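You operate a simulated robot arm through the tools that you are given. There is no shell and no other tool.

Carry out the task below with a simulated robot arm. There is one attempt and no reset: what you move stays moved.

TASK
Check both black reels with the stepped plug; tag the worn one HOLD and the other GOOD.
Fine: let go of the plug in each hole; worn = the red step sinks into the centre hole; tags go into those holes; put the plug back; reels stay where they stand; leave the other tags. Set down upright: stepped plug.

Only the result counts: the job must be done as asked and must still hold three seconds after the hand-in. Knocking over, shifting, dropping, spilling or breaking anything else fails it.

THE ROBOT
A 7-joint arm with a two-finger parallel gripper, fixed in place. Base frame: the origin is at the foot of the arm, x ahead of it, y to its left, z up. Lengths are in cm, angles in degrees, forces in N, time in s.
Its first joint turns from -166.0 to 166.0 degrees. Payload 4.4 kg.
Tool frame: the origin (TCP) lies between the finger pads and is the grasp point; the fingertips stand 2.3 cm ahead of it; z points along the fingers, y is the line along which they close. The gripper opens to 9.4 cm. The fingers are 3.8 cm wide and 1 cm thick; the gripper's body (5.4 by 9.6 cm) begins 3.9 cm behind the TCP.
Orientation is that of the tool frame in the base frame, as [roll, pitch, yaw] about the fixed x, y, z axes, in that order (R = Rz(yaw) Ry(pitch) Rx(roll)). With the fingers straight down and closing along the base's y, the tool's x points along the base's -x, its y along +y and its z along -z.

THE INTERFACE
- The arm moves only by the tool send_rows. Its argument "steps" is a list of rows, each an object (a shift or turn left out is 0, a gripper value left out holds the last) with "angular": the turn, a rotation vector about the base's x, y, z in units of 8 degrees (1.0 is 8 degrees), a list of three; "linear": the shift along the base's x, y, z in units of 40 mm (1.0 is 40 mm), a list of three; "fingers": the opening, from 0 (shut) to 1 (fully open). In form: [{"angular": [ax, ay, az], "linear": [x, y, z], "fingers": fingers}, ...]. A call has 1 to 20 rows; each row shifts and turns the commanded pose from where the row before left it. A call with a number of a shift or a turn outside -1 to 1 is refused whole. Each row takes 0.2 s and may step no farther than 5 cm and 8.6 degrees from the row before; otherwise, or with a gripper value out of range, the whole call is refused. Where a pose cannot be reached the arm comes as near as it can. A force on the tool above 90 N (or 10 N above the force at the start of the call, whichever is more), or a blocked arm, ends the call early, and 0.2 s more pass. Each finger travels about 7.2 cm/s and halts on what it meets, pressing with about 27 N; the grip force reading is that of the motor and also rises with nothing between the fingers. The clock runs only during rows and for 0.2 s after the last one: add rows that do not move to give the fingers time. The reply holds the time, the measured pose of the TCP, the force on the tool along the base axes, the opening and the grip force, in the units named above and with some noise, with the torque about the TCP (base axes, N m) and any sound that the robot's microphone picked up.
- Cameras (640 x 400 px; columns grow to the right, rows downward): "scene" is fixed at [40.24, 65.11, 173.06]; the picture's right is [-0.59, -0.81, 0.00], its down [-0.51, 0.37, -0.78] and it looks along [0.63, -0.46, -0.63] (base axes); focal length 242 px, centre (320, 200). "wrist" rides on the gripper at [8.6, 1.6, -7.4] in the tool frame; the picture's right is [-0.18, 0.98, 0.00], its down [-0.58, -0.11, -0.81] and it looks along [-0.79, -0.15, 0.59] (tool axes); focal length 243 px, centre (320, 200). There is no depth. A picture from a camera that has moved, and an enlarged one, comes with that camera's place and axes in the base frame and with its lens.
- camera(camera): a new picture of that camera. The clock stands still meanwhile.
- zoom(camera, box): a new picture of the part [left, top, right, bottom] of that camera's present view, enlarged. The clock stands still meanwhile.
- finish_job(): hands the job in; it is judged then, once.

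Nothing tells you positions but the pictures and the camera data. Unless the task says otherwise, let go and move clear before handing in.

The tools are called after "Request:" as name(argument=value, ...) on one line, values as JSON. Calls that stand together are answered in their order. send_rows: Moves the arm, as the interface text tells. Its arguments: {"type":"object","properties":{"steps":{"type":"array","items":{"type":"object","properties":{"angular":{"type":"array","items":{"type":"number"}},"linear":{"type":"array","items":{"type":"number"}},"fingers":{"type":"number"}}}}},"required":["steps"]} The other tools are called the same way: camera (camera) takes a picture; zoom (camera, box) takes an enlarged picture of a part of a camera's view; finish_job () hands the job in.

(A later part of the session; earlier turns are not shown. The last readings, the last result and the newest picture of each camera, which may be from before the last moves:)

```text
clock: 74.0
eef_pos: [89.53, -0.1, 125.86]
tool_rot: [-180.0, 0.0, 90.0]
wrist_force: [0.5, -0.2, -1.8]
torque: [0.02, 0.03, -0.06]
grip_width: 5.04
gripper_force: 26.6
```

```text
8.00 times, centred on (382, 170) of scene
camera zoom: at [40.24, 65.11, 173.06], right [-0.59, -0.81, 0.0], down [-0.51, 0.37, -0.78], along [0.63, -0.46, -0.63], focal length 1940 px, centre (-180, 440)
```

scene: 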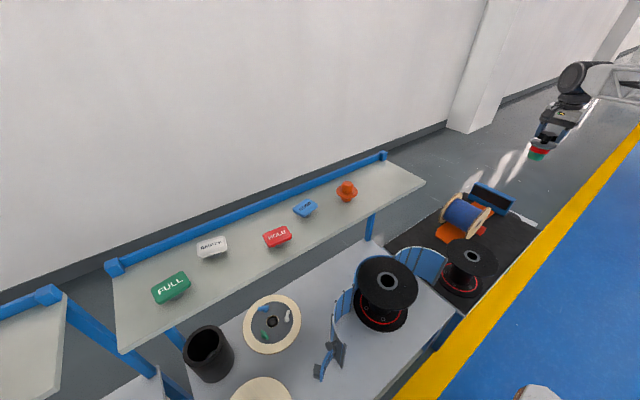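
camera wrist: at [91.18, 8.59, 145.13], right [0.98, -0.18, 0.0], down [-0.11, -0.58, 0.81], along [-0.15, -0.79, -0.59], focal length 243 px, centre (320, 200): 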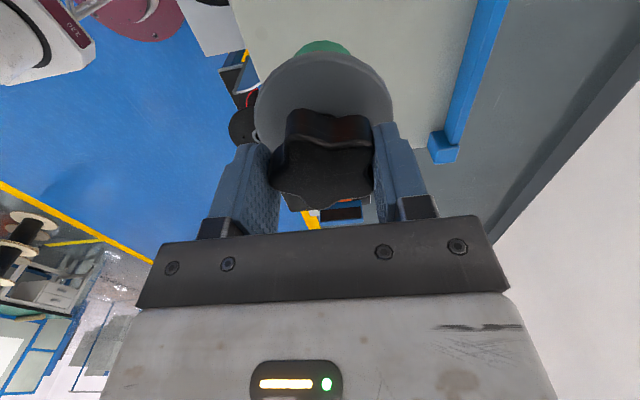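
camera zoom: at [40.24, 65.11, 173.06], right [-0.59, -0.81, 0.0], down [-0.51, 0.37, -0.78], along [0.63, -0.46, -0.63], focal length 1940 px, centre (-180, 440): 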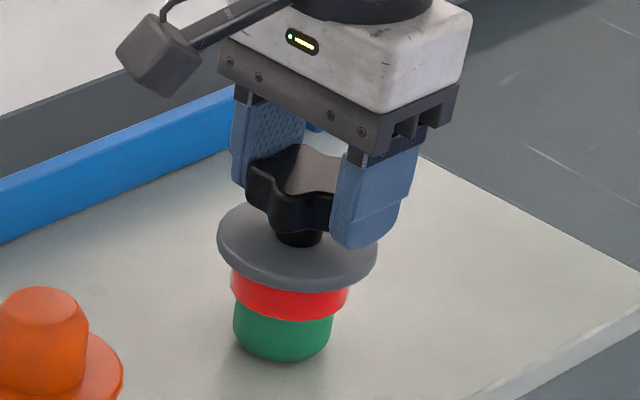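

Request:
send_rows(steps=[{"linear": [0, 0, -0.02]}, {"linear": [0, 0, -0.02]}, {"linear": [0, 0, 0]}])

Request:
send_rows(steps=[{"linear": [0, 0, -0.02]}, {"linear": [0, 0, 0]}])

```text
clock: 74.8
eef_pos: [89.55, -0.09, 125.67]
tool_rot: [180.0, 0.0, 90.0]
wrist_force: [0.8, -0.2, -1.5]
torque: [0.04, 0.0, -0.02]
grip_width: 5.04
gripper_force: 27.4
```

```text
clock: 75.4
eef_pos: [89.46, -0.19, 125.56]
tool_rot: [180.0, 0.0, 90.0]
wrist_force: [0.1, 0.6, -1.5]
torque: [0.0, -0.01, 0.03]
grip_width: 5.04
gripper_force: 26.7
```

Request:
send_rows(steps=[{"linear": [0, 0, -0.02]}, {"linear": [0, 0, 0]}])

Request:
send_rows(steps=[{"linear": [0, 0, -0.02]}, {"linear": [0, 0, 0]}])

Request:
zoom(camera="scene", box=[365, 145, 400, 195])

```text
clock: 76.0
eef_pos: [89.36, 0.01, 125.71]
tool_rot: [-179.9, 0.0, 90.1]
wrist_force: [-0.1, -2.0, 1.7]
torque: [-0.08, 0.01, 0.02]
grip_width: 5.02
gripper_force: 27.1
```

```text
clock: 76.6
eef_pos: [89.28, 0.05, 125.54]
tool_rot: [179.9, 0.0, 90.0]
wrist_force: [0.8, -3.9, 12.4]
torque: [-0.36, 0.01, 0.04]
grip_width: 5.04
gripper_force: 27.3
```

```text
8.00 times, centred on (382, 170) of scene
camera zoom: at [40.24, 65.11, 173.06], right [-0.59, -0.81, 0.0], down [-0.51, 0.37, -0.78], along [0.63, -0.46, -0.63], focal length 1940 px, centre (-180, 440)
```

zoom: 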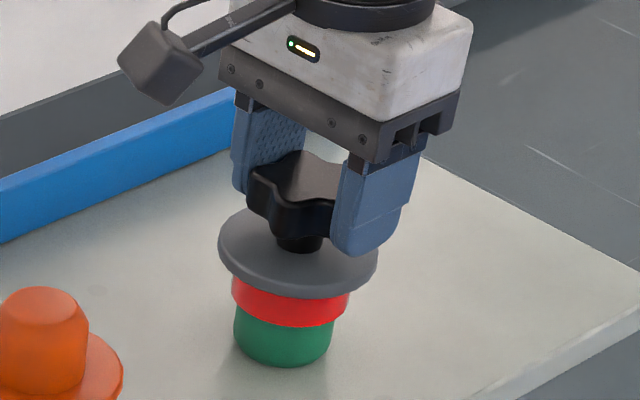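

Contact is clear at 12 N and the plug stands on the shelf. I'll back off by a hair, release and rise.

Request:
send_rows(steps=[{"linear": [0, 0, 0.02]}, {"linear": [0, 0, 0]}, {"fingers": 0.58}, {"fingers": 0.7}, {"fingers": 1}, {"fingers": 1}, {"fingers": 1}, {"linear": [0, 0, 0.1]}, {"linear": [0, 0, 0.4]}, {"linear": [0, 0, 0.8]}, {"linear": [0, 0, 0.8]}, {"linear": [0, 0, 0]}])

Request:
zoom(camera="scene", box=[340, 120, 440, 202])

Request:
camera(camera="wrist")

```text
clock: 79.2
eef_pos: [89.33, -0.45, 133.87]
tool_rot: [-180.0, 0.1, 90.0]
wrist_force: [-0.7, 0.4, -0.5]
torque: [0.0, 0.0, 0.0]
grip_width: 9.41
gripper_force: 0.1
```

```text
4.88 times, centred on (390, 161) of scene
camera zoom: at [40.24, 65.11, 173.06], right [-0.59, -0.81, 0.0], down [-0.51, 0.37, -0.78], along [0.63, -0.46, -0.63], focal length 1183 px, centre (-22, 390)
```

zoom: 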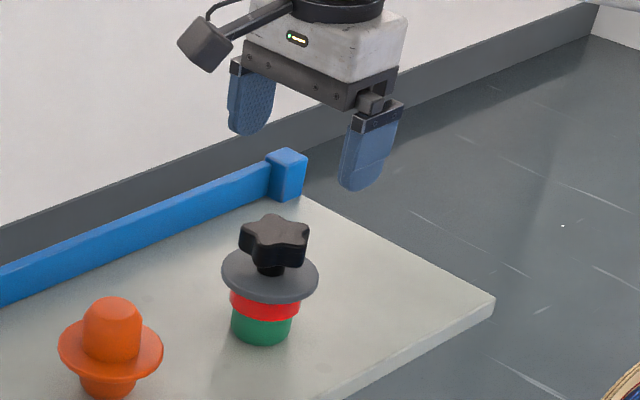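

```text
taken
camera wrist: at [90.96, 8.24, 141.33], right [0.98, -0.18, 0.0], down [-0.11, -0.58, 0.81], along [-0.15, -0.79, -0.59], focal length 243 px, centre (320, 200)
```

wrist: 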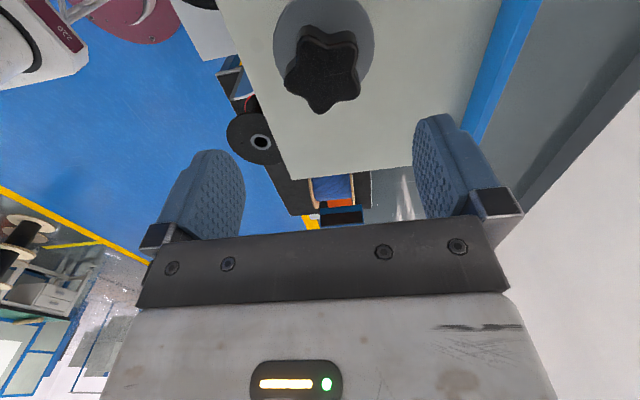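

The plug stands upright at its original place. Next I'll go above the HOLD tag.

Request:
send_rows(steps=[{"linear": [0, 0.5, 0.6]}, {"linear": [-0.02, 0.97, 0]}, {"linear": [-0.02, 0.97, 0]}, {"linear": [-0.02, 0.97, 0]}, {"linear": [-0.02, 0.97, 0]}, {"linear": [-0.02, 0.97, 0]}, {"linear": [-0.02, 0.97, 0]}, {"linear": [-0.02, 0.97, 0]}, {"linear": [-0.02, 0.97, 0]}, {"linear": [-0.02, 0.97, 0]}, {"linear": [-0.02, 0.97, 0]}, {"linear": [-0.02, 0.97, 0]}, {"linear": [-0.05, 0.6, 0], "angular": [0, 0, -0.75]}, {"linear": [0, 0, 0]}, {"linear": [0, 0, 0]}])

Request:
camera(camera="wrist")

Request:
camera(camera="scene")

Request:
zoom(camera="wrist", box=[220, 0, 460, 150])

```text
clock: 82.4
eef_pos: [88.15, 47.0, 136.21]
tool_rot: [180.0, 0.0, 84.0]
wrist_force: [-0.2, 0.0, -0.3]
torque: [0.03, -0.02, 0.0]
grip_width: 9.42
gripper_force: 0.0
```

```text
taken
camera wrist: at [90.85, 55.43, 143.55], right [0.96, -0.29, 0.0], down [-0.17, -0.57, 0.81], along [-0.23, -0.77, -0.59], focal length 243 px, centre (320, 200)
```

wrist: 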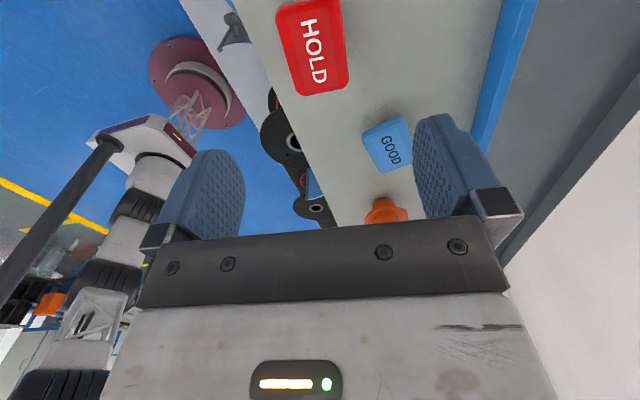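

```text
taken
```

scene: 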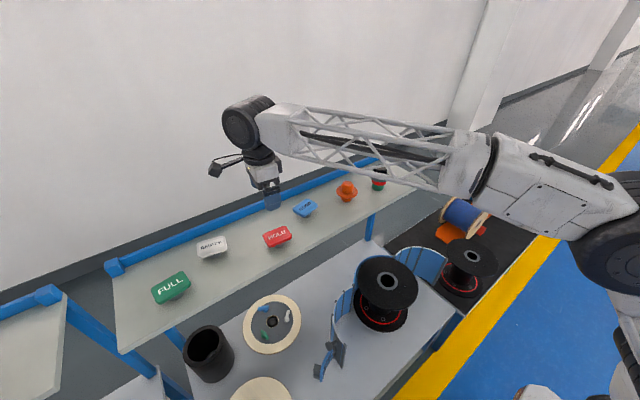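

```text
2.67 times, centred on (340, 75) of wrist
camera zoom: at [90.85, 55.43, 143.55], right [0.96, -0.29, 0.0], down [-0.17, -0.57, 0.81], along [-0.23, -0.77, -0.59], focal length 647 px, centre (267, 533)
```

zoom: 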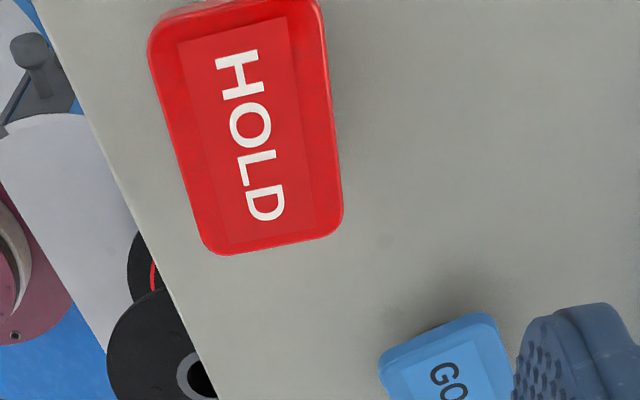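

Request:
send_rows(steps=[{"linear": [-0.1, -0.18, -0.5]}, {"linear": [-0.11, -0.175, -0.8]}, {"linear": [0, 0, -0.6]}, {"linear": [0, 0, -0.4]}, {"linear": [0, 0, 0]}, {"linear": [0, 0, 0]}])

Request:
zoom(camera="wrist", box=[200, 0, 440, 150])

Request:
zoom(camera="scene", box=[245, 180, 325, 260])

```text
clock: 83.8
eef_pos: [87.56, 45.74, 126.87]
tool_rot: [-179.9, 0.0, 84.0]
wrist_force: [-0.7, 0.0, 0.1]
torque: [-0.02, 0.02, -0.02]
grip_width: 9.38
gripper_force: 0.1
```

```text
2.67 times, centred on (320, 75) of wrist
camera zoom: at [90.13, 54.02, 134.4], right [0.96, -0.29, 0.0], down [-0.17, -0.57, 0.81], along [-0.23, -0.77, -0.59], focal length 647 px, centre (320, 533)
```

zoom: 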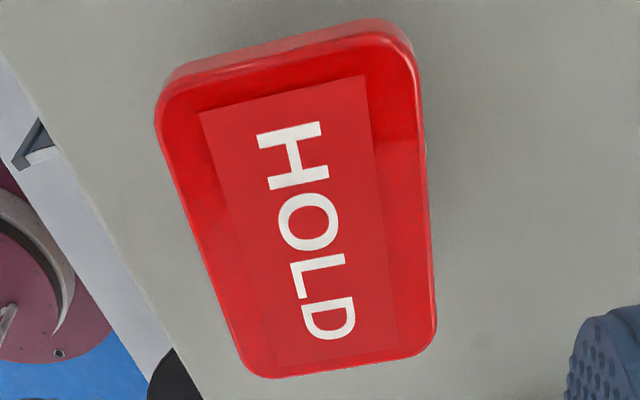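

```text
5.00 times, centred on (285, 220) of scene
camera zoom: at [40.24, 65.11, 173.06], right [-0.59, -0.81, 0.0], down [-0.51, 0.37, -0.78], along [0.63, -0.46, -0.63], focal length 1212 px, centre (495, 100)
```

zoom: 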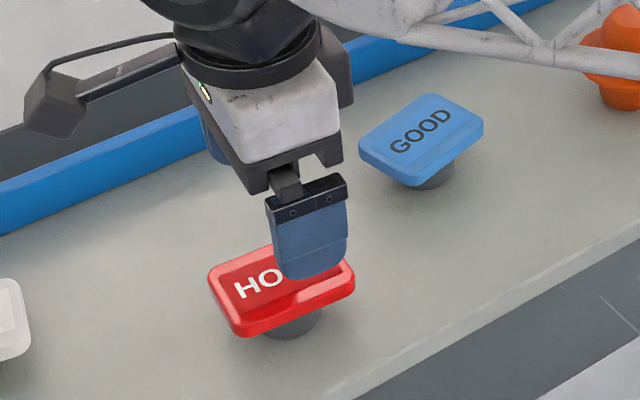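

The tool is centred over the HOLD plate (about 5.6 x 7.5 cm). I'll descend so the fingertips reach about the plate's underside.

Request:
send_rows(steps=[{"linear": [0, 0, -0.6]}, {"linear": [0, 0, -0.6]}, {"linear": [0, 0, -0.35]}, {"linear": [0, 0, -0.15]}, {"linear": [0, 0, 0]}])

Request:
zoom(camera="wrist", box=[160, 50, 480, 250])

Request:
zoom(camera="scene", box=[250, 200, 310, 260])

```text
clock: 85.0
eef_pos: [87.36, 45.47, 120.3]
tool_rot: [-180.0, 0.0, 84.0]
wrist_force: [0.0, -0.7, 0.8]
torque: [0.0, -0.03, 0.02]
grip_width: 9.41
gripper_force: 0.0
```

```text
2.00 times, centred on (320, 150) of wrist
camera zoom: at [90.06, 53.89, 127.65], right [0.96, -0.29, 0.0], down [-0.17, -0.57, 0.81], along [-0.23, -0.77, -0.59], focal length 485 px, centre (320, 300)
```

zoom: 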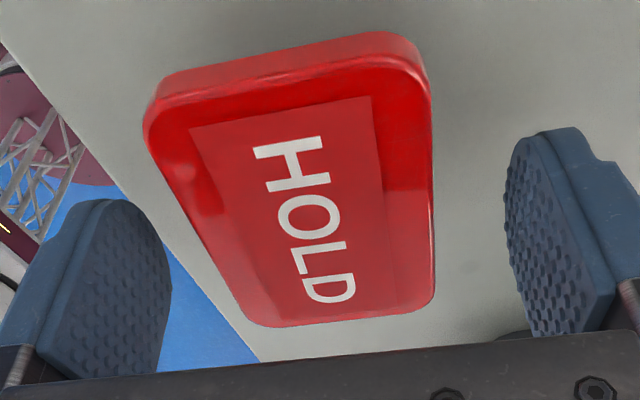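

```text
6.67 times, centred on (280, 230) of scene
camera zoom: at [40.24, 65.11, 173.06], right [-0.59, -0.81, 0.0], down [-0.51, 0.37, -0.78], along [0.63, -0.46, -0.63], focal length 1616 px, centre (587, 0)
```

zoom: 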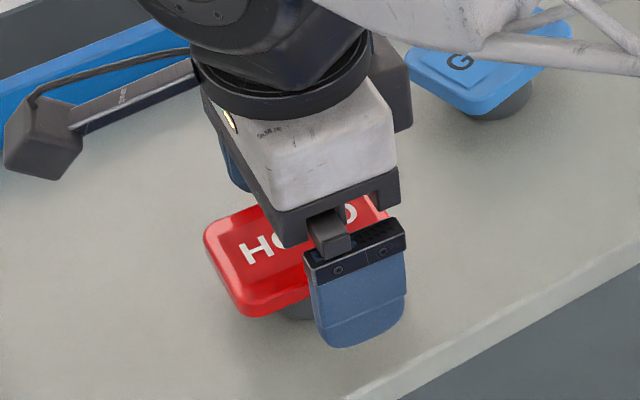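

Request:
send_rows(steps=[{"linear": [0.01, 0.1, 0]}, {"linear": [0, 0, 0]}, {"fingers": 0.75}, {"fingers": 0.65}, {"fingers": 0.6}, {"fingers": 0.4}, {"fingers": 0}, {"fingers": 0}, {"fingers": 0}])

Request:
zoom(camera="wrist", box=[160, 50, 480, 250])

Request:
zoom(camera="scene", box=[250, 200, 310, 260])

```text
clock: 87.0
eef_pos: [87.51, 46.05, 120.17]
tool_rot: [-180.0, -0.1, 84.0]
wrist_force: [0.3, -0.7, -1.0]
torque: [0.0, -0.02, 0.02]
grip_width: 5.49
gripper_force: 26.9
```

```text
2.00 times, centred on (320, 150) of wrist
camera zoom: at [90.1, 54.33, 127.7], right [0.96, -0.29, 0.0], down [-0.17, -0.57, 0.81], along [-0.23, -0.77, -0.59], focal length 485 px, centre (320, 300)
```

zoom: 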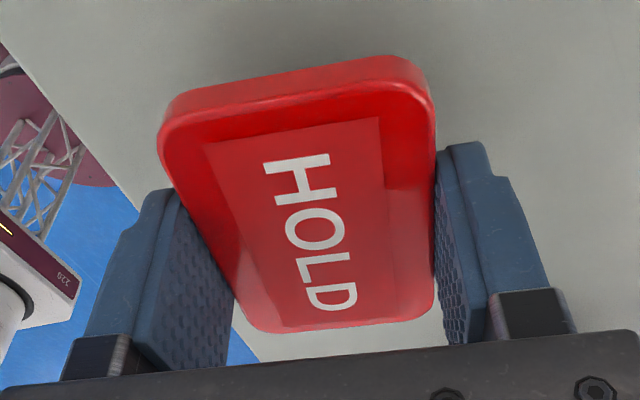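

```text
6.67 times, centred on (280, 230) of scene
camera zoom: at [40.24, 65.11, 173.06], right [-0.59, -0.81, 0.0], down [-0.51, 0.37, -0.78], along [0.63, -0.46, -0.63], focal length 1616 px, centre (587, 0)
```

zoom: 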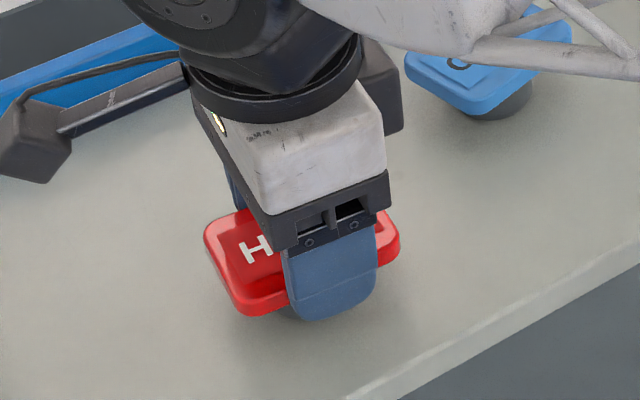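

Request:
send_rows(steps=[{"linear": [0, 0, 0.05]}, {"linear": [0, 0, 0.1]}, {"linear": [0, 0, 0.15]}, {"linear": [0, 0, 0.2]}, {"linear": [0, 0, 0]}])

Request:
zoom(camera="wrist", box=[160, 50, 480, 250])

Request:
zoom(camera="scene", box=[250, 200, 310, 260])

```text
clock: 88.2
eef_pos: [87.59, 45.86, 122.4]
tool_rot: [-180.0, 0.1, 84.0]
wrist_force: [0.1, 0.0, 0.2]
torque: [-0.02, -0.03, 0.03]
grip_width: 5.48
gripper_force: 26.9
```

```text
2.00 times, centred on (320, 150) of wrist
camera zoom: at [90.07, 54.36, 129.8], right [0.96, -0.29, 0.0], down [-0.17, -0.57, 0.81], along [-0.23, -0.77, -0.59], focal length 485 px, centre (320, 300)
```

zoom: 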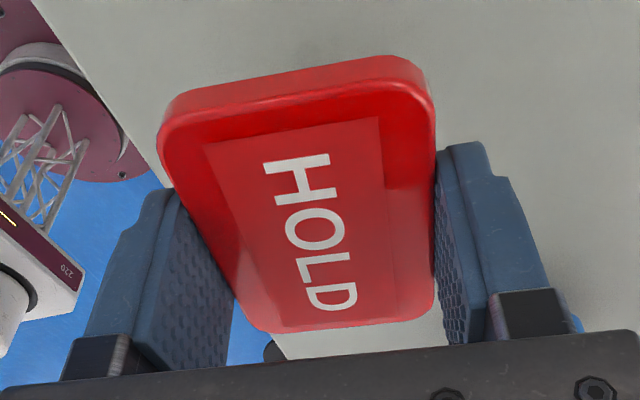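

```text
6.67 times, centred on (280, 230) of scene
camera zoom: at [40.24, 65.11, 173.06], right [-0.59, -0.81, 0.0], down [-0.51, 0.37, -0.78], along [0.63, -0.46, -0.63], focal length 1616 px, centre (587, 0)
```

zoom: 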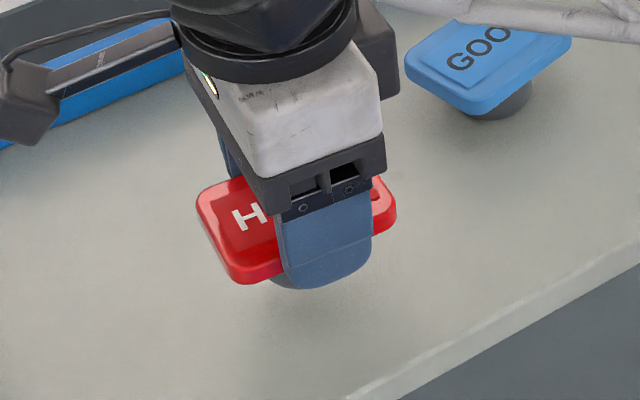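

The HOLD tag is held level. I'll carry it over reel A's hole near (69.9, 8.1).

Request:
send_rows(steps=[{"linear": [0, 0, 0.5]}, {"linear": [0, 0, 0.9]}, {"linear": [0, 0, 1]}, {"linear": [0, 0, 0.7]}, {"linear": [-0.2, -0.43, 0]}, {"linear": [-0.4, -0.86, 0]}, {"linear": [-0.4, -0.86, 0]}, {"linear": [-0.4, -0.86, 0]}, {"linear": [-0.4, -0.86, 0]}, {"linear": [-0.4, -0.86, 0]}, {"linear": [-0.4, -0.86, 0]}, {"linear": [-0.4, -0.86, 0]}, {"linear": [-0.4, -0.86, 0]}, {"linear": [-0.4, -0.86, 0]}, {"linear": [-0.4, -0.86, 0]}, {"linear": [-0.2, -0.42, 0]}, {"linear": [0, 0, 0]}, {"linear": [0, 0, 0]}])

Request:
camera(camera="wrist")

Request:
camera(camera="scene")

```text
clock: 92.0
eef_pos: [69.91, 8.12, 134.52]
tool_rot: [-180.0, 0.0, 84.0]
wrist_force: [0.7, -0.1, -0.4]
torque: [-0.02, -0.03, 0.01]
grip_width: 5.5
gripper_force: 27.0
```

```text
taken
camera wrist: at [72.46, 16.45, 141.97], right [0.96, -0.29, 0.0], down [-0.17, -0.57, 0.81], along [-0.23, -0.77, -0.59], focal length 243 px, centre (320, 200)
```

wrist: 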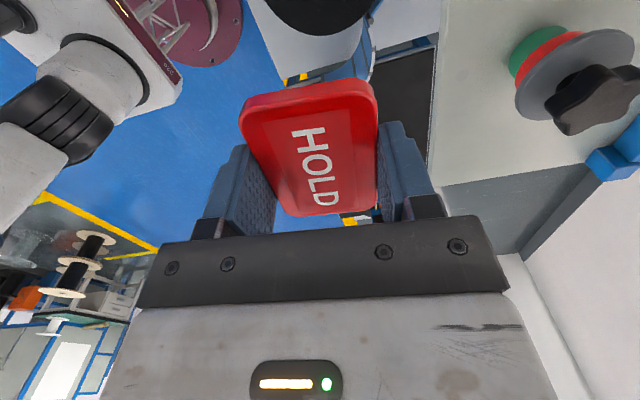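

```text
taken
```

scene: 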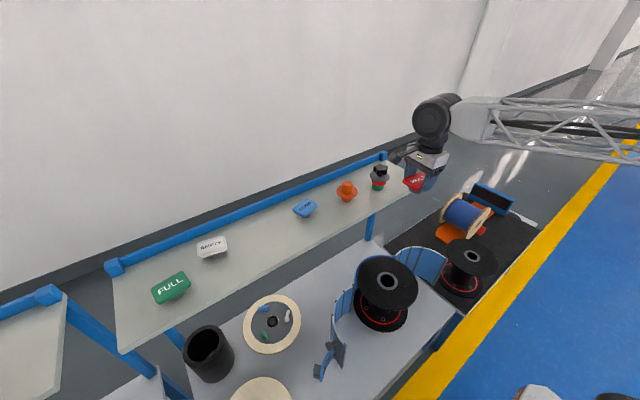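

Request:
send_rows(steps=[{"linear": [0, 0, -0.5]}, {"linear": [0, 0, -1]}, {"linear": [0, 0, -1]}, {"linear": [0, 0, -1]}, {"linear": [0, 0, -1]}, {"linear": [0, 0, -1]}, {"linear": [0, 0, -1]}, {"linear": [0, 0, -1]}, {"linear": [0, 0, -1]}, {"linear": [0, 0, -1]}, {"linear": [0, 0, -0.7]}, {"linear": [0, 0, -0.4]}, {"linear": [0, 0, 0]}, {"linear": [0, 0, 0]}])

Request:
camera(camera="wrist")

Request:
zoom(camera="scene", box=[360, 240, 420, 300])

```text
clock: 95.0
eef_pos: [69.92, 8.25, 92.38]
tool_rot: [180.0, 0.0, 84.1]
wrist_force: [0.8, 0.2, -0.8]
torque: [0.0, 0.01, -0.03]
grip_width: 5.48
gripper_force: 27.2
```

```text
taken
camera wrist: at [72.51, 16.63, 99.85], right [0.96, -0.29, 0.0], down [-0.17, -0.57, 0.81], along [-0.23, -0.77, -0.59], focal length 243 px, centre (320, 200)
```

wrist: 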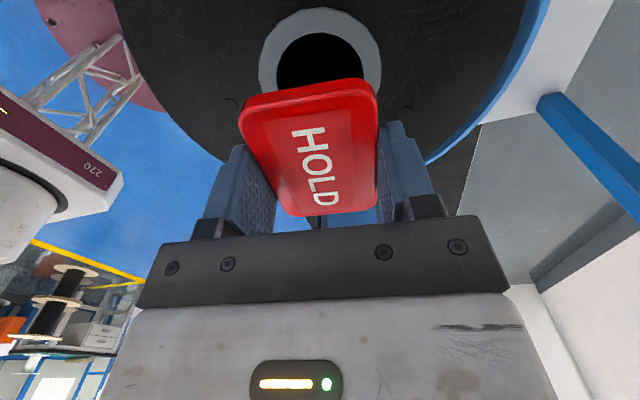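

```text
6.67 times, centred on (390, 270) of scene
camera zoom: at [40.24, 65.11, 173.06], right [-0.59, -0.81, 0.0], down [-0.51, 0.37, -0.78], along [0.63, -0.46, -0.63], focal length 1616 px, centre (-147, -267)
```

zoom: 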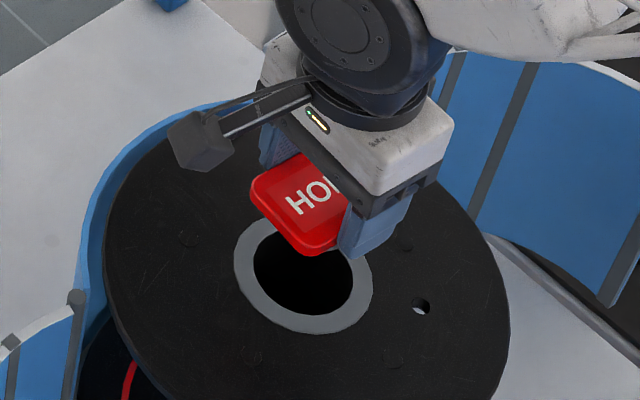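

Request:
send_rows(steps=[{"linear": [0, -0.04, -0.3]}, {"linear": [0, 0, -0.4]}, {"linear": [0, 0, -0.3]}, {"linear": [0, 0, -0.15]}, {"linear": [0, 0, 0]}, {"linear": [0, 0, 0]}])

Request:
camera(camera="wrist")

Request:
zoom(camera="scene", box=[360, 240, 420, 300])

```text
clock: 96.4
eef_pos: [69.9, 8.19, 87.72]
tool_rot: [-179.9, -0.1, 84.0]
wrist_force: [0.1, 0.3, -0.9]
torque: [0.01, 0.01, -0.01]
grip_width: 5.48
gripper_force: 27.2
```

```text
taken
camera wrist: at [72.49, 16.51, 95.22], right [0.96, -0.29, 0.0], down [-0.17, -0.57, 0.81], along [-0.23, -0.77, -0.59], focal length 243 px, centre (320, 200)
```

wrist: 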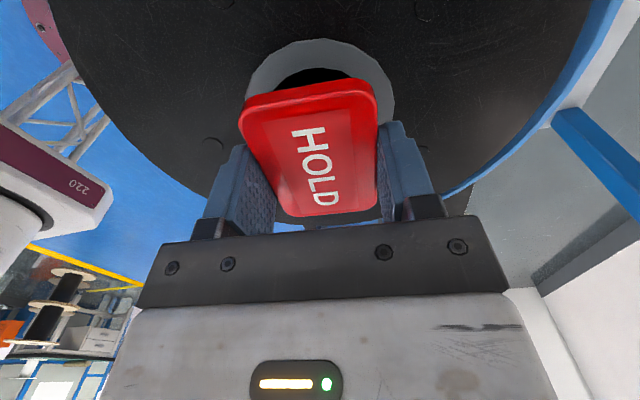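

```text
6.67 times, centred on (390, 270) of scene
camera zoom: at [40.24, 65.11, 173.06], right [-0.59, -0.81, 0.0], down [-0.51, 0.37, -0.78], along [0.63, -0.46, -0.63], focal length 1616 px, centre (-147, -267)
```

zoom: 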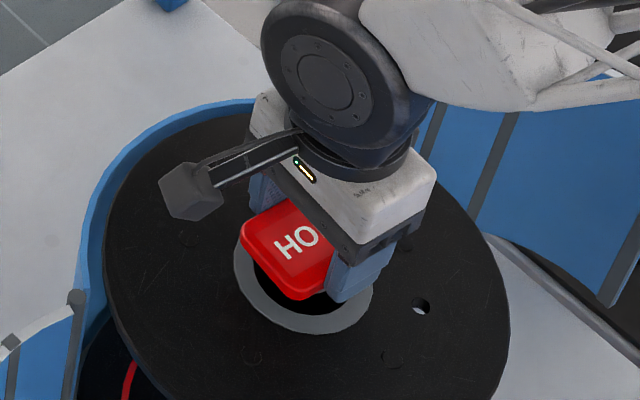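

Request:
send_rows(steps=[{"linear": [0, -0.02, -0.12]}, {"linear": [0, 0, -0.12]}, {"linear": [0, 0, -0.1]}, {"linear": [0, 0, -0.06]}, {"linear": [0, 0, 0]}, {"linear": [0, 0, 0]}])

Request:
zoom(camera="wrist", box=[200, 0, 440, 240])

Request:
zoom(camera="scene", box=[370, 260, 410, 300])

```text
clock: 97.8
eef_pos: [69.84, 8.19, 86.15]
tool_rot: [180.0, 0.0, 84.0]
wrist_force: [-0.1, 0.6, 0.9]
torque: [0.0, 0.0, -0.03]
grip_width: 5.51
gripper_force: 27.1
```

```text
1.67 times, centred on (320, 120) of wrist
camera zoom: at [72.43, 16.42, 93.51], right [0.96, -0.29, 0.0], down [-0.17, -0.57, 0.81], along [-0.23, -0.77, -0.59], focal length 404 px, centre (320, 333)
```

zoom: 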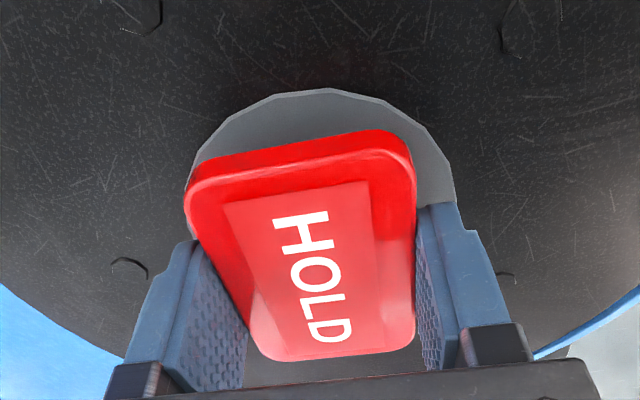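

```text
10.00 times, centred on (390, 280) of scene
camera zoom: at [40.24, 65.11, 173.06], right [-0.59, -0.81, 0.0], down [-0.51, 0.37, -0.78], along [0.63, -0.46, -0.63], focal length 2424 px, centre (-380, -600)
```

zoom: 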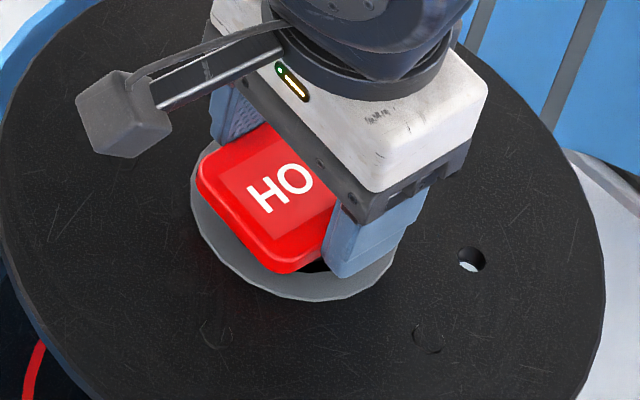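

Request:
send_rows(steps=[{"linear": [0, 0, -0.04]}, {"linear": [0, 0, 0]}])

Request:
zoom(camera="scene", box=[370, 260, 410, 300])

```text
clock: 98.4
eef_pos: [69.86, 7.98, 85.92]
tool_rot: [180.0, 0.0, 84.0]
wrist_force: [0.0, -0.8, -1.1]
torque: [-0.01, -0.01, -0.01]
grip_width: 5.51
gripper_force: 27.2
```

```text
10.00 times, centred on (390, 280) of scene
camera zoom: at [40.24, 65.11, 173.06], right [-0.59, -0.81, 0.0], down [-0.51, 0.37, -0.78], along [0.63, -0.46, -0.63], focal length 2424 px, centre (-380, -600)
```

zoom: 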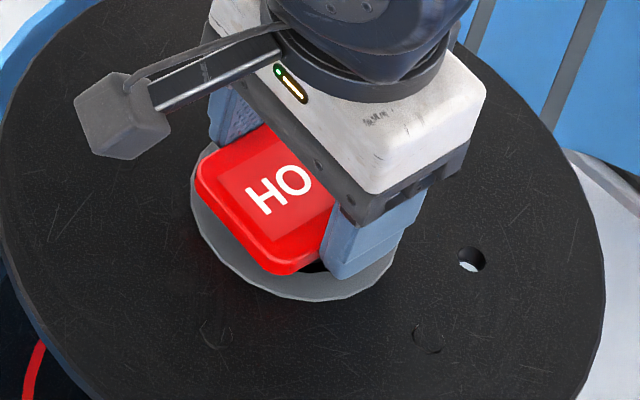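

Request:
send_rows(steps=[{"linear": [0, 0, -0.03]}, {"linear": [0, 0, 0]}])

Request:
send_rows(steps=[{"linear": [0, 0, -0.03]}, {"linear": [0, 0, 0]}])

Request:
zoom(camera="scene", box=[370, 260, 410, 300])

```text
clock: 99.0
eef_pos: [69.94, 7.99, 85.79]
tool_rot: [-180.0, 0.0, 84.0]
wrist_force: [1.1, -0.6, -0.5]
torque: [-0.01, 0.01, 0.04]
grip_width: 5.51
gripper_force: 26.7
```

```text
clock: 99.6
eef_pos: [69.9, 7.96, 85.75]
tool_rot: [180.0, 0.0, 84.1]
wrist_force: [0.2, 0.8, -1.0]
torque: [0.0, -0.02, -0.02]
grip_width: 5.49
gripper_force: 27.0
```

```text
10.00 times, centred on (390, 280) of scene
camera zoom: at [40.24, 65.11, 173.06], right [-0.59, -0.81, 0.0], down [-0.51, 0.37, -0.78], along [0.63, -0.46, -0.63], focal length 2424 px, centre (-380, -600)
```

zoom: 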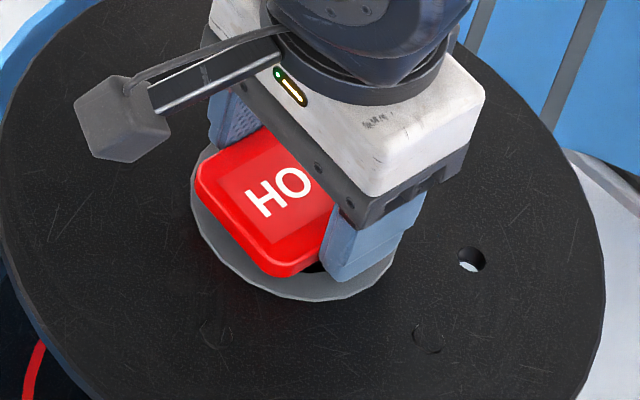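

Request:
send_rows(steps=[{"linear": [0, 0, -0.03]}, {"linear": [0, 0, 0]}])

Request:
send_rows(steps=[{"linear": [0, 0, -0.03]}, {"linear": [0, 0, 0]}])

```text
clock: 100.2
eef_pos: [69.92, 7.99, 85.59]
tool_rot: [179.9, 0.0, 84.0]
wrist_force: [1.4, -0.4, -0.7]
torque: [0.01, -0.02, -0.01]
grip_width: 5.49
gripper_force: 27.4
```

```text
clock: 100.8
eef_pos: [69.96, 8.04, 85.47]
tool_rot: [-180.0, 0.0, 84.0]
wrist_force: [0.2, 1.1, -0.5]
torque: [0.01, -0.01, 0.01]
grip_width: 5.5
gripper_force: 26.6
```

Still no contact, and the tips must be close to the rim. The peg is well inside the hole, so I'll release here.

Request:
send_rows(steps=[{"fingers": 0.62}, {"fingers": 0.68}, {"fingers": 0.8}, {"fingers": 0.95}, {"fingers": 0.95}, {"fingers": 0.95}])

Request:
zoom(camera="wrist", box=[160, 30, 480, 230])

Request:
zoom(camera="scene", box=[370, 260, 410, 300])

```text
clock: 102.2
eef_pos: [69.88, 7.88, 85.54]
tool_rot: [-180.0, 0.0, 84.0]
wrist_force: [0.2, -0.4, 0.3]
torque: [0.0, 0.03, -0.01]
grip_width: 8.92
gripper_force: 0.1
```

```text
2.00 times, centred on (320, 130) of wrist
camera zoom: at [72.52, 16.43, 92.83], right [0.96, -0.29, 0.0], down [-0.17, -0.57, 0.81], along [-0.23, -0.77, -0.59], focal length 485 px, centre (320, 340)
```

zoom: 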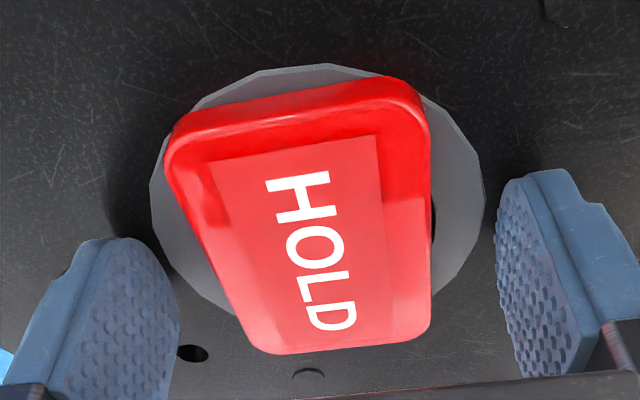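

```text
10.00 times, centred on (390, 280) of scene
camera zoom: at [40.24, 65.11, 173.06], right [-0.59, -0.81, 0.0], down [-0.51, 0.37, -0.78], along [0.63, -0.46, -0.63], focal length 2424 px, centre (-380, -600)
```

zoom: 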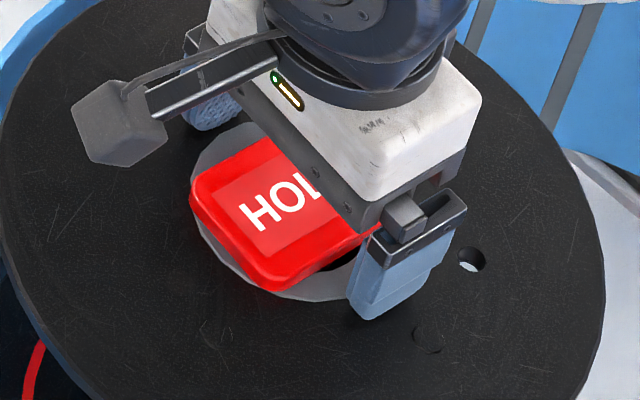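

The HOLD tag dropped onto the rim. I'll rise and check that it lies flat in the hole.

Request:
send_rows(steps=[{"linear": [0, 0, 0.2], "fingers": 1}, {"linear": [0, 0, 0.5]}, {"linear": [0, 0, 0.8]}, {"linear": [0, 0, 1]}, {"linear": [0, 0, 1]}, {"linear": [0, 0, 1]}, {"linear": [0, 0, 1]}, {"linear": [0, 0, 1]}, {"linear": [0, 0, 1]}, {"linear": [0, 0, 1]}, {"linear": [0, 0, 1]}, {"linear": [0, 0, 1]}, {"linear": [0, 0, 1]}, {"linear": [0, 0, 1]}, {"linear": [0, 0, 0.5]}, {"linear": [0, 0, 0]}])

Request:
zoom(camera="scene", box=[360, 250, 420, 310])

Request:
camera(camera="scene")

```text
clock: 105.6
eef_pos: [70.13, 7.88, 137.48]
tool_rot: [-180.0, 0.1, 84.1]
wrist_force: [-0.2, 0.4, -0.4]
torque: [-0.02, 0.02, 0.0]
grip_width: 9.39
gripper_force: 0.0
```

```text
6.67 times, centred on (390, 280) of scene
camera zoom: at [40.24, 65.11, 173.06], right [-0.59, -0.81, 0.0], down [-0.51, 0.37, -0.78], along [0.63, -0.46, -0.63], focal length 1616 px, centre (-147, -333)
```

zoom: 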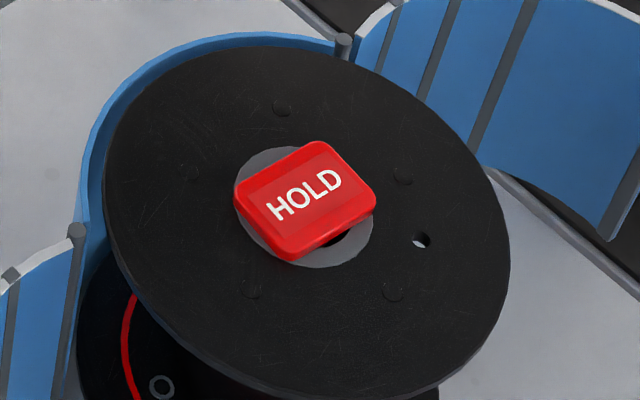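

```text
taken
```

scene: 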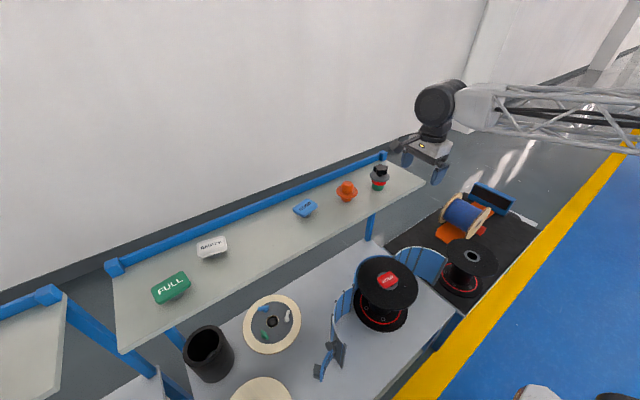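

HOLD is seated flat in reel A. Now I'll go above the GOOD tag and turn the tool to match its roughly 15° angle.

Request:
send_rows(steps=[{"linear": [0.32, 0.34, 0], "angular": [0, 0, 0.26]}, {"linear": [0.64, 0.675, 0], "angular": [0, 0, 0.26]}, {"linear": [0.64, 0.675, 0], "angular": [0, 0, 0.26]}, {"linear": [0.64, 0.675, 0], "angular": [0, 0, 0.26]}, {"linear": [0.64, 0.675, 0], "angular": [0, 0, 0.26]}, {"linear": [0.64, 0.675, 0], "angular": [0, 0, 0.26]}, {"linear": [0.64, 0.675, 0], "angular": [0, 0, 0.26]}, {"linear": [0.64, 0.675, 0], "angular": [0, 0, 0.26]}, {"linear": [0.64, 0.675, 0], "angular": [0, 0, 0.26]}, {"linear": [0.32, 0.34, 0], "angular": [0, 0, 0.285]}, {"linear": [0, 0, 0]}, {"linear": [0, 0, 0]}])

Request:
camera(camera="wrist")

Request:
zoom(camera="wrist", box=[200, 0, 440, 150])

```text
clock: 108.2
eef_pos: [93.06, 32.36, 137.53]
tool_rot: [-179.9, 0.0, 105.0]
wrist_force: [-0.2, -0.5, -0.4]
torque: [0.0, -0.03, 0.01]
grip_width: 9.42
gripper_force: 0.1
```

```text
taken
camera wrist: at [92.45, 41.07, 144.93], right [1.0, 0.08, 0.0], down [0.05, -0.59, 0.81], along [0.06, -0.8, -0.59], focal length 243 px, centre (320, 200)
```

wrist: 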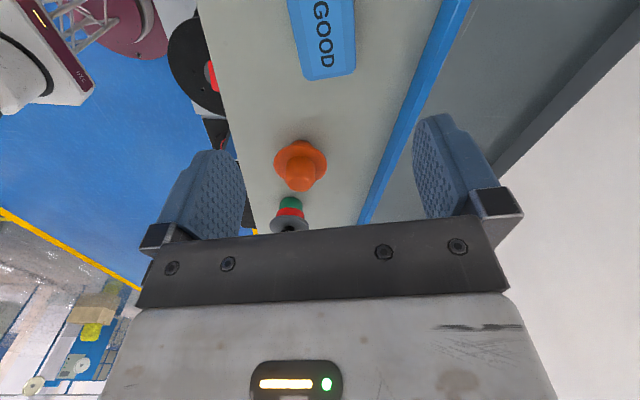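

```text
2.67 times, centred on (320, 75) of wrist
camera zoom: at [92.45, 41.07, 144.93], right [1.0, 0.08, 0.0], down [0.05, -0.59, 0.81], along [0.06, -0.8, -0.59], focal length 647 px, centre (320, 533)
```

zoom: 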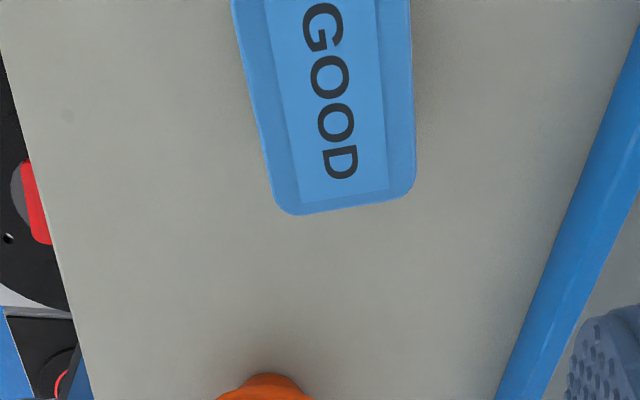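

Request:
send_rows(steps=[{"linear": [0.07, -0.08, -0.5], "angular": [0, 0, -0.1]}, {"linear": [0.063, -0.086, -0.9], "angular": [0, 0, -0.1]}, {"linear": [0, 0, -0.8]}, {"linear": [0, 0, -0.55]}, {"linear": [0, 0, 0]}, {"linear": [0, 0, 0]}])

Request:
zoom(camera="wrist", box=[200, 0, 440, 150])

Request:
zoom(camera="scene", box=[275, 160, 335, 230])

```text
clock: 109.6
eef_pos: [93.53, 31.78, 126.45]
tool_rot: [180.0, 0.0, 103.4]
wrist_force: [-0.5, 0.0, 0.2]
torque: [0.02, -0.01, 0.01]
grip_width: 9.42
gripper_force: 0.0
```

```text
2.67 times, centred on (320, 75) of wrist
camera zoom: at [93.18, 40.59, 133.83], right [1.0, 0.05, 0.0], down [0.03, -0.59, 0.81], along [0.04, -0.81, -0.59], focal length 647 px, centre (320, 533)
```

zoom: 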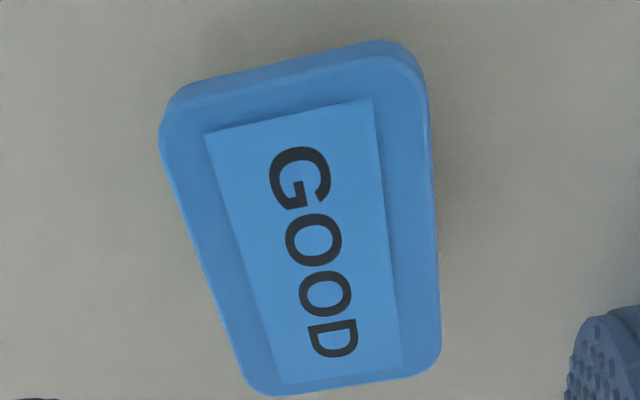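

```text
5.71 times, centred on (305, 195) of scene
camera zoom: at [40.24, 65.11, 173.06], right [-0.59, -0.81, 0.0], down [-0.51, 0.37, -0.78], along [0.63, -0.46, -0.63], focal length 1385 px, centre (406, 229)
```

zoom: 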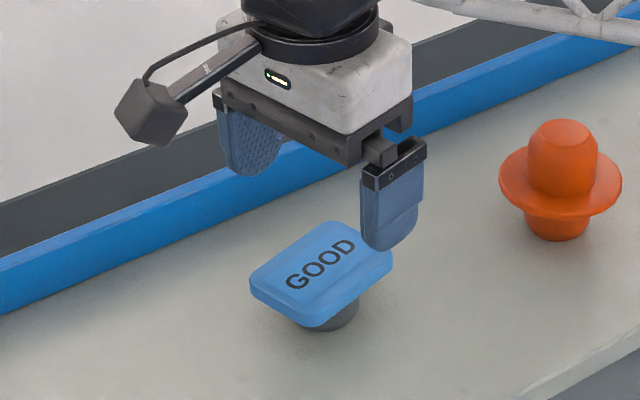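

GOOD is centred under the tool. I'll descend to the same grip height and close.

Request:
send_rows(steps=[{"linear": [-0.017, 0.07, -0.5]}, {"linear": [0, 0, -0.5]}, {"linear": [0, 0, -0.38]}, {"linear": [0, 0, -0.2]}, {"linear": [0, 0, 0]}, {"linear": [0, 0, 0]}])

Request:
zoom(camera="wrist", box=[160, 50, 480, 250])

Request:
zoom(camera="scene", box=[275, 170, 335, 230])

```text
clock: 111.0
eef_pos: [93.39, 31.82, 120.08]
tool_rot: [180.0, 0.0, 103.4]
wrist_force: [-0.8, 1.4, 0.2]
torque: [0.0, -0.01, 0.03]
grip_width: 9.41
gripper_force: 0.0
```

```text
2.00 times, centred on (320, 150) of wrist
camera zoom: at [92.96, 40.7, 127.43], right [1.0, 0.05, 0.0], down [0.03, -0.59, 0.81], along [0.04, -0.81, -0.59], focal length 485 px, centre (320, 300)
```

zoom: 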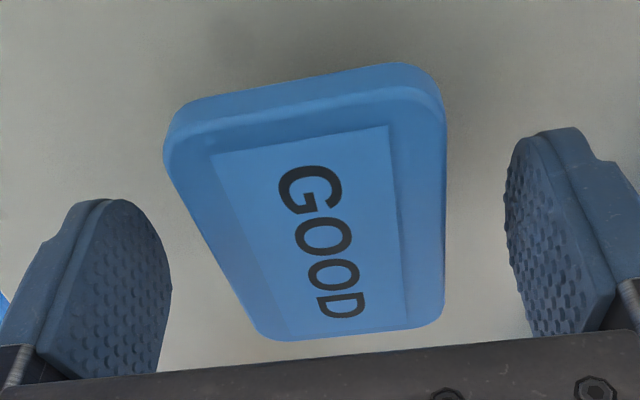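

```text
6.67 times, centred on (305, 200) of scene
camera zoom: at [40.24, 65.11, 173.06], right [-0.59, -0.81, 0.0], down [-0.51, 0.37, -0.78], along [0.63, -0.46, -0.63], focal length 1616 px, centre (420, 200)
```

zoom: 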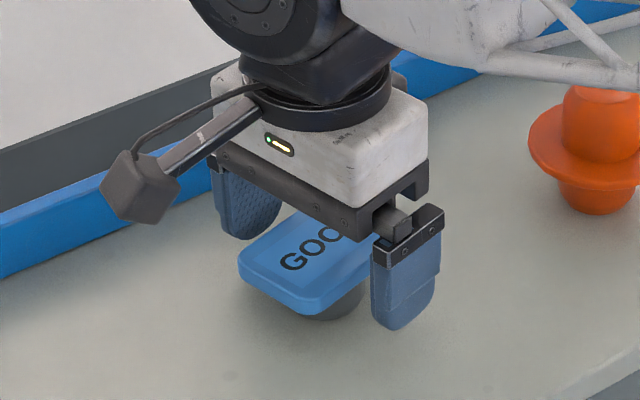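

Request:
send_rows(steps=[{"fingers": 0.75}, {"fingers": 0.65}, {"fingers": 0.6}, {"fingers": 0.4}, {"fingers": 0}, {"fingers": 0}, {"fingers": 0}])

Request:
send_rows(steps=[{"linear": [0, 0, 0.05]}, {"linear": [0, 0, 0.1]}, {"linear": [0, 0, 0.15]}, {"linear": [0, 0, 0.2]}, {"linear": [0, 0, 0]}])

Request:
zoom(camera="wrist", box=[160, 50, 480, 250])

Request:
zoom(camera="scene", box=[275, 170, 335, 230])

```text
clock: 112.6
eef_pos: [93.3, 31.99, 119.86]
tool_rot: [-179.9, -0.1, 103.4]
wrist_force: [0.0, 0.1, -0.3]
torque: [-0.05, 0.0, -0.01]
grip_width: 5.54
gripper_force: 27.0
```

```text
clock: 113.8
eef_pos: [93.27, 31.89, 122.21]
tool_rot: [180.0, 0.0, 103.5]
wrist_force: [0.1, -0.3, -1.4]
torque: [-0.01, -0.03, -0.01]
grip_width: 5.54
gripper_force: 26.3
```

```text
2.00 times, centred on (320, 150) of wrist
camera zoom: at [92.95, 40.62, 129.56], right [1.0, 0.05, 0.0], down [0.03, -0.59, 0.81], along [0.04, -0.81, -0.59], focal length 485 px, centre (320, 300)
```

zoom: 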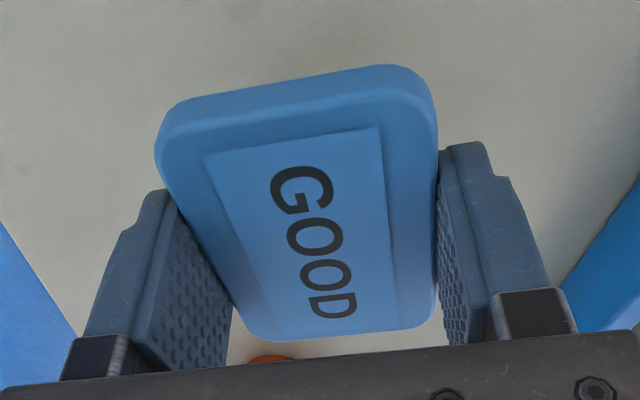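

```text
6.67 times, centred on (305, 200) of scene
camera zoom: at [40.24, 65.11, 173.06], right [-0.59, -0.81, 0.0], down [-0.51, 0.37, -0.78], along [0.63, -0.46, -0.63], focal length 1616 px, centre (420, 200)
```

zoom: 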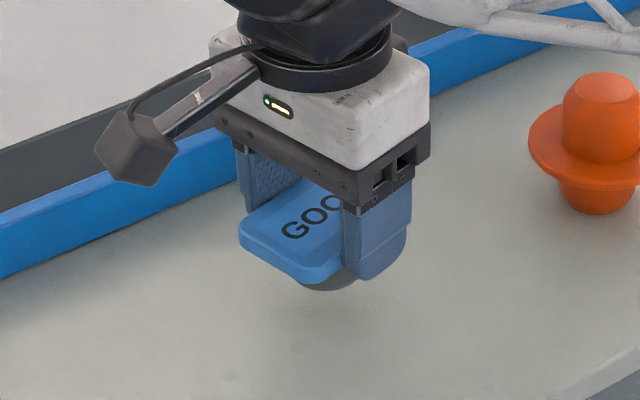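

GOOD is held level. I'll lift it and carry it over reel B, turning back to a square yaw on the way.

Request:
send_rows(steps=[{"linear": [0, 0, 0.5]}, {"linear": [0, 0, 1]}, {"linear": [0, 0, 1]}, {"linear": [0, 0, 1]}, {"linear": [0, 0, 0.2]}, {"linear": [-0.37, -0.826, 0], "angular": [0, 0, -0.14]}, {"linear": [-0.37, -0.826, 0], "angular": [0, 0, -0.14]}, {"linear": [-0.37, -0.826, 0], "angular": [0, 0, -0.14]}, {"linear": [-0.37, -0.826, 0], "angular": [0, 0, -0.14]}, {"linear": [-0.37, -0.826, 0], "angular": [0, 0, -0.14]}, {"linear": [-0.37, -0.826, 0], "angular": [0, 0, -0.14]}, {"linear": [-0.37, -0.826, 0], "angular": [0, 0, -0.14]}, {"linear": [-0.37, -0.826, 0], "angular": [0, 0, -0.14]}, {"linear": [-0.37, -0.826, 0], "angular": [0, 0, -0.14]}, {"linear": [-0.37, -0.826, 0], "angular": [0, 0, -0.14]}, {"linear": [-0.37, -0.826, 0], "angular": [0, 0, -0.14]}, {"linear": [-0.37, -0.826, 0], "angular": [0, 0, -0.14]}])

Request:
send_rows(steps=[{"linear": [-0.37, -0.826, 0]}, {"linear": [-0.37, -0.826, 0]}, {"linear": [-0.37, -0.826, 0]}, {"linear": [-0.37, -0.826, 0]}, {"linear": [-0.37, -0.826, 0]}, {"linear": [-0.37, -0.826, 0]}, {"linear": [-0.37, -0.826, 0]}, {"linear": [-0.37, -0.826, 0]}, {"linear": [-0.37, -0.826, 0]}, {"linear": [-0.37, -0.826, 0]}, {"linear": [-0.37, -0.826, 0]}, {"linear": [-0.37, -0.826, 0]}, {"linear": [0, 0, 0]}, {"linear": [0, 0, 0]}])

Request:
camera(camera="wrist")

Request:
camera(camera="scene")

```text
clock: 117.4
eef_pos: [75.49, -7.61, 136.99]
tool_rot: [-180.0, 0.1, 90.0]
wrist_force: [-0.8, -0.1, -0.9]
torque: [0.04, 0.02, 0.0]
grip_width: 5.53
gripper_force: 26.5
```

```text
clock: 120.4
eef_pos: [57.61, -47.33, 137.02]
tool_rot: [180.0, 0.0, 90.0]
wrist_force: [0.8, -0.1, -0.3]
torque: [0.03, 0.03, 0.04]
grip_width: 5.51
gripper_force: 27.3
```

```text
taken
camera wrist: at [59.29, -38.75, 144.39], right [0.98, -0.18, 0.0], down [-0.11, -0.58, 0.81], along [-0.15, -0.79, -0.59], focal length 243 px, centre (320, 200)
```

wrist: 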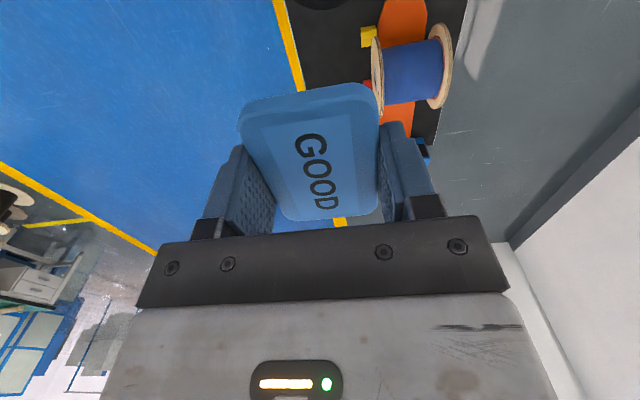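

```text
taken
```

scene: 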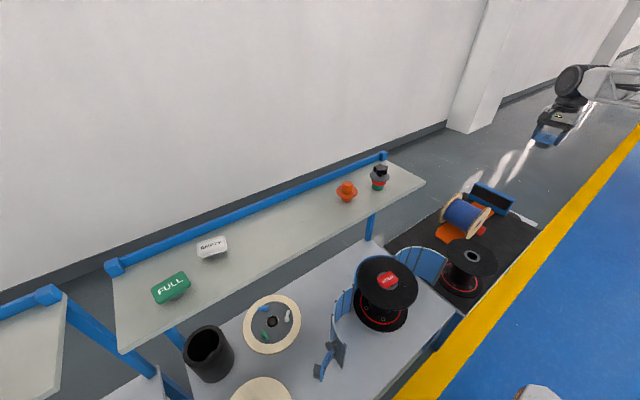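

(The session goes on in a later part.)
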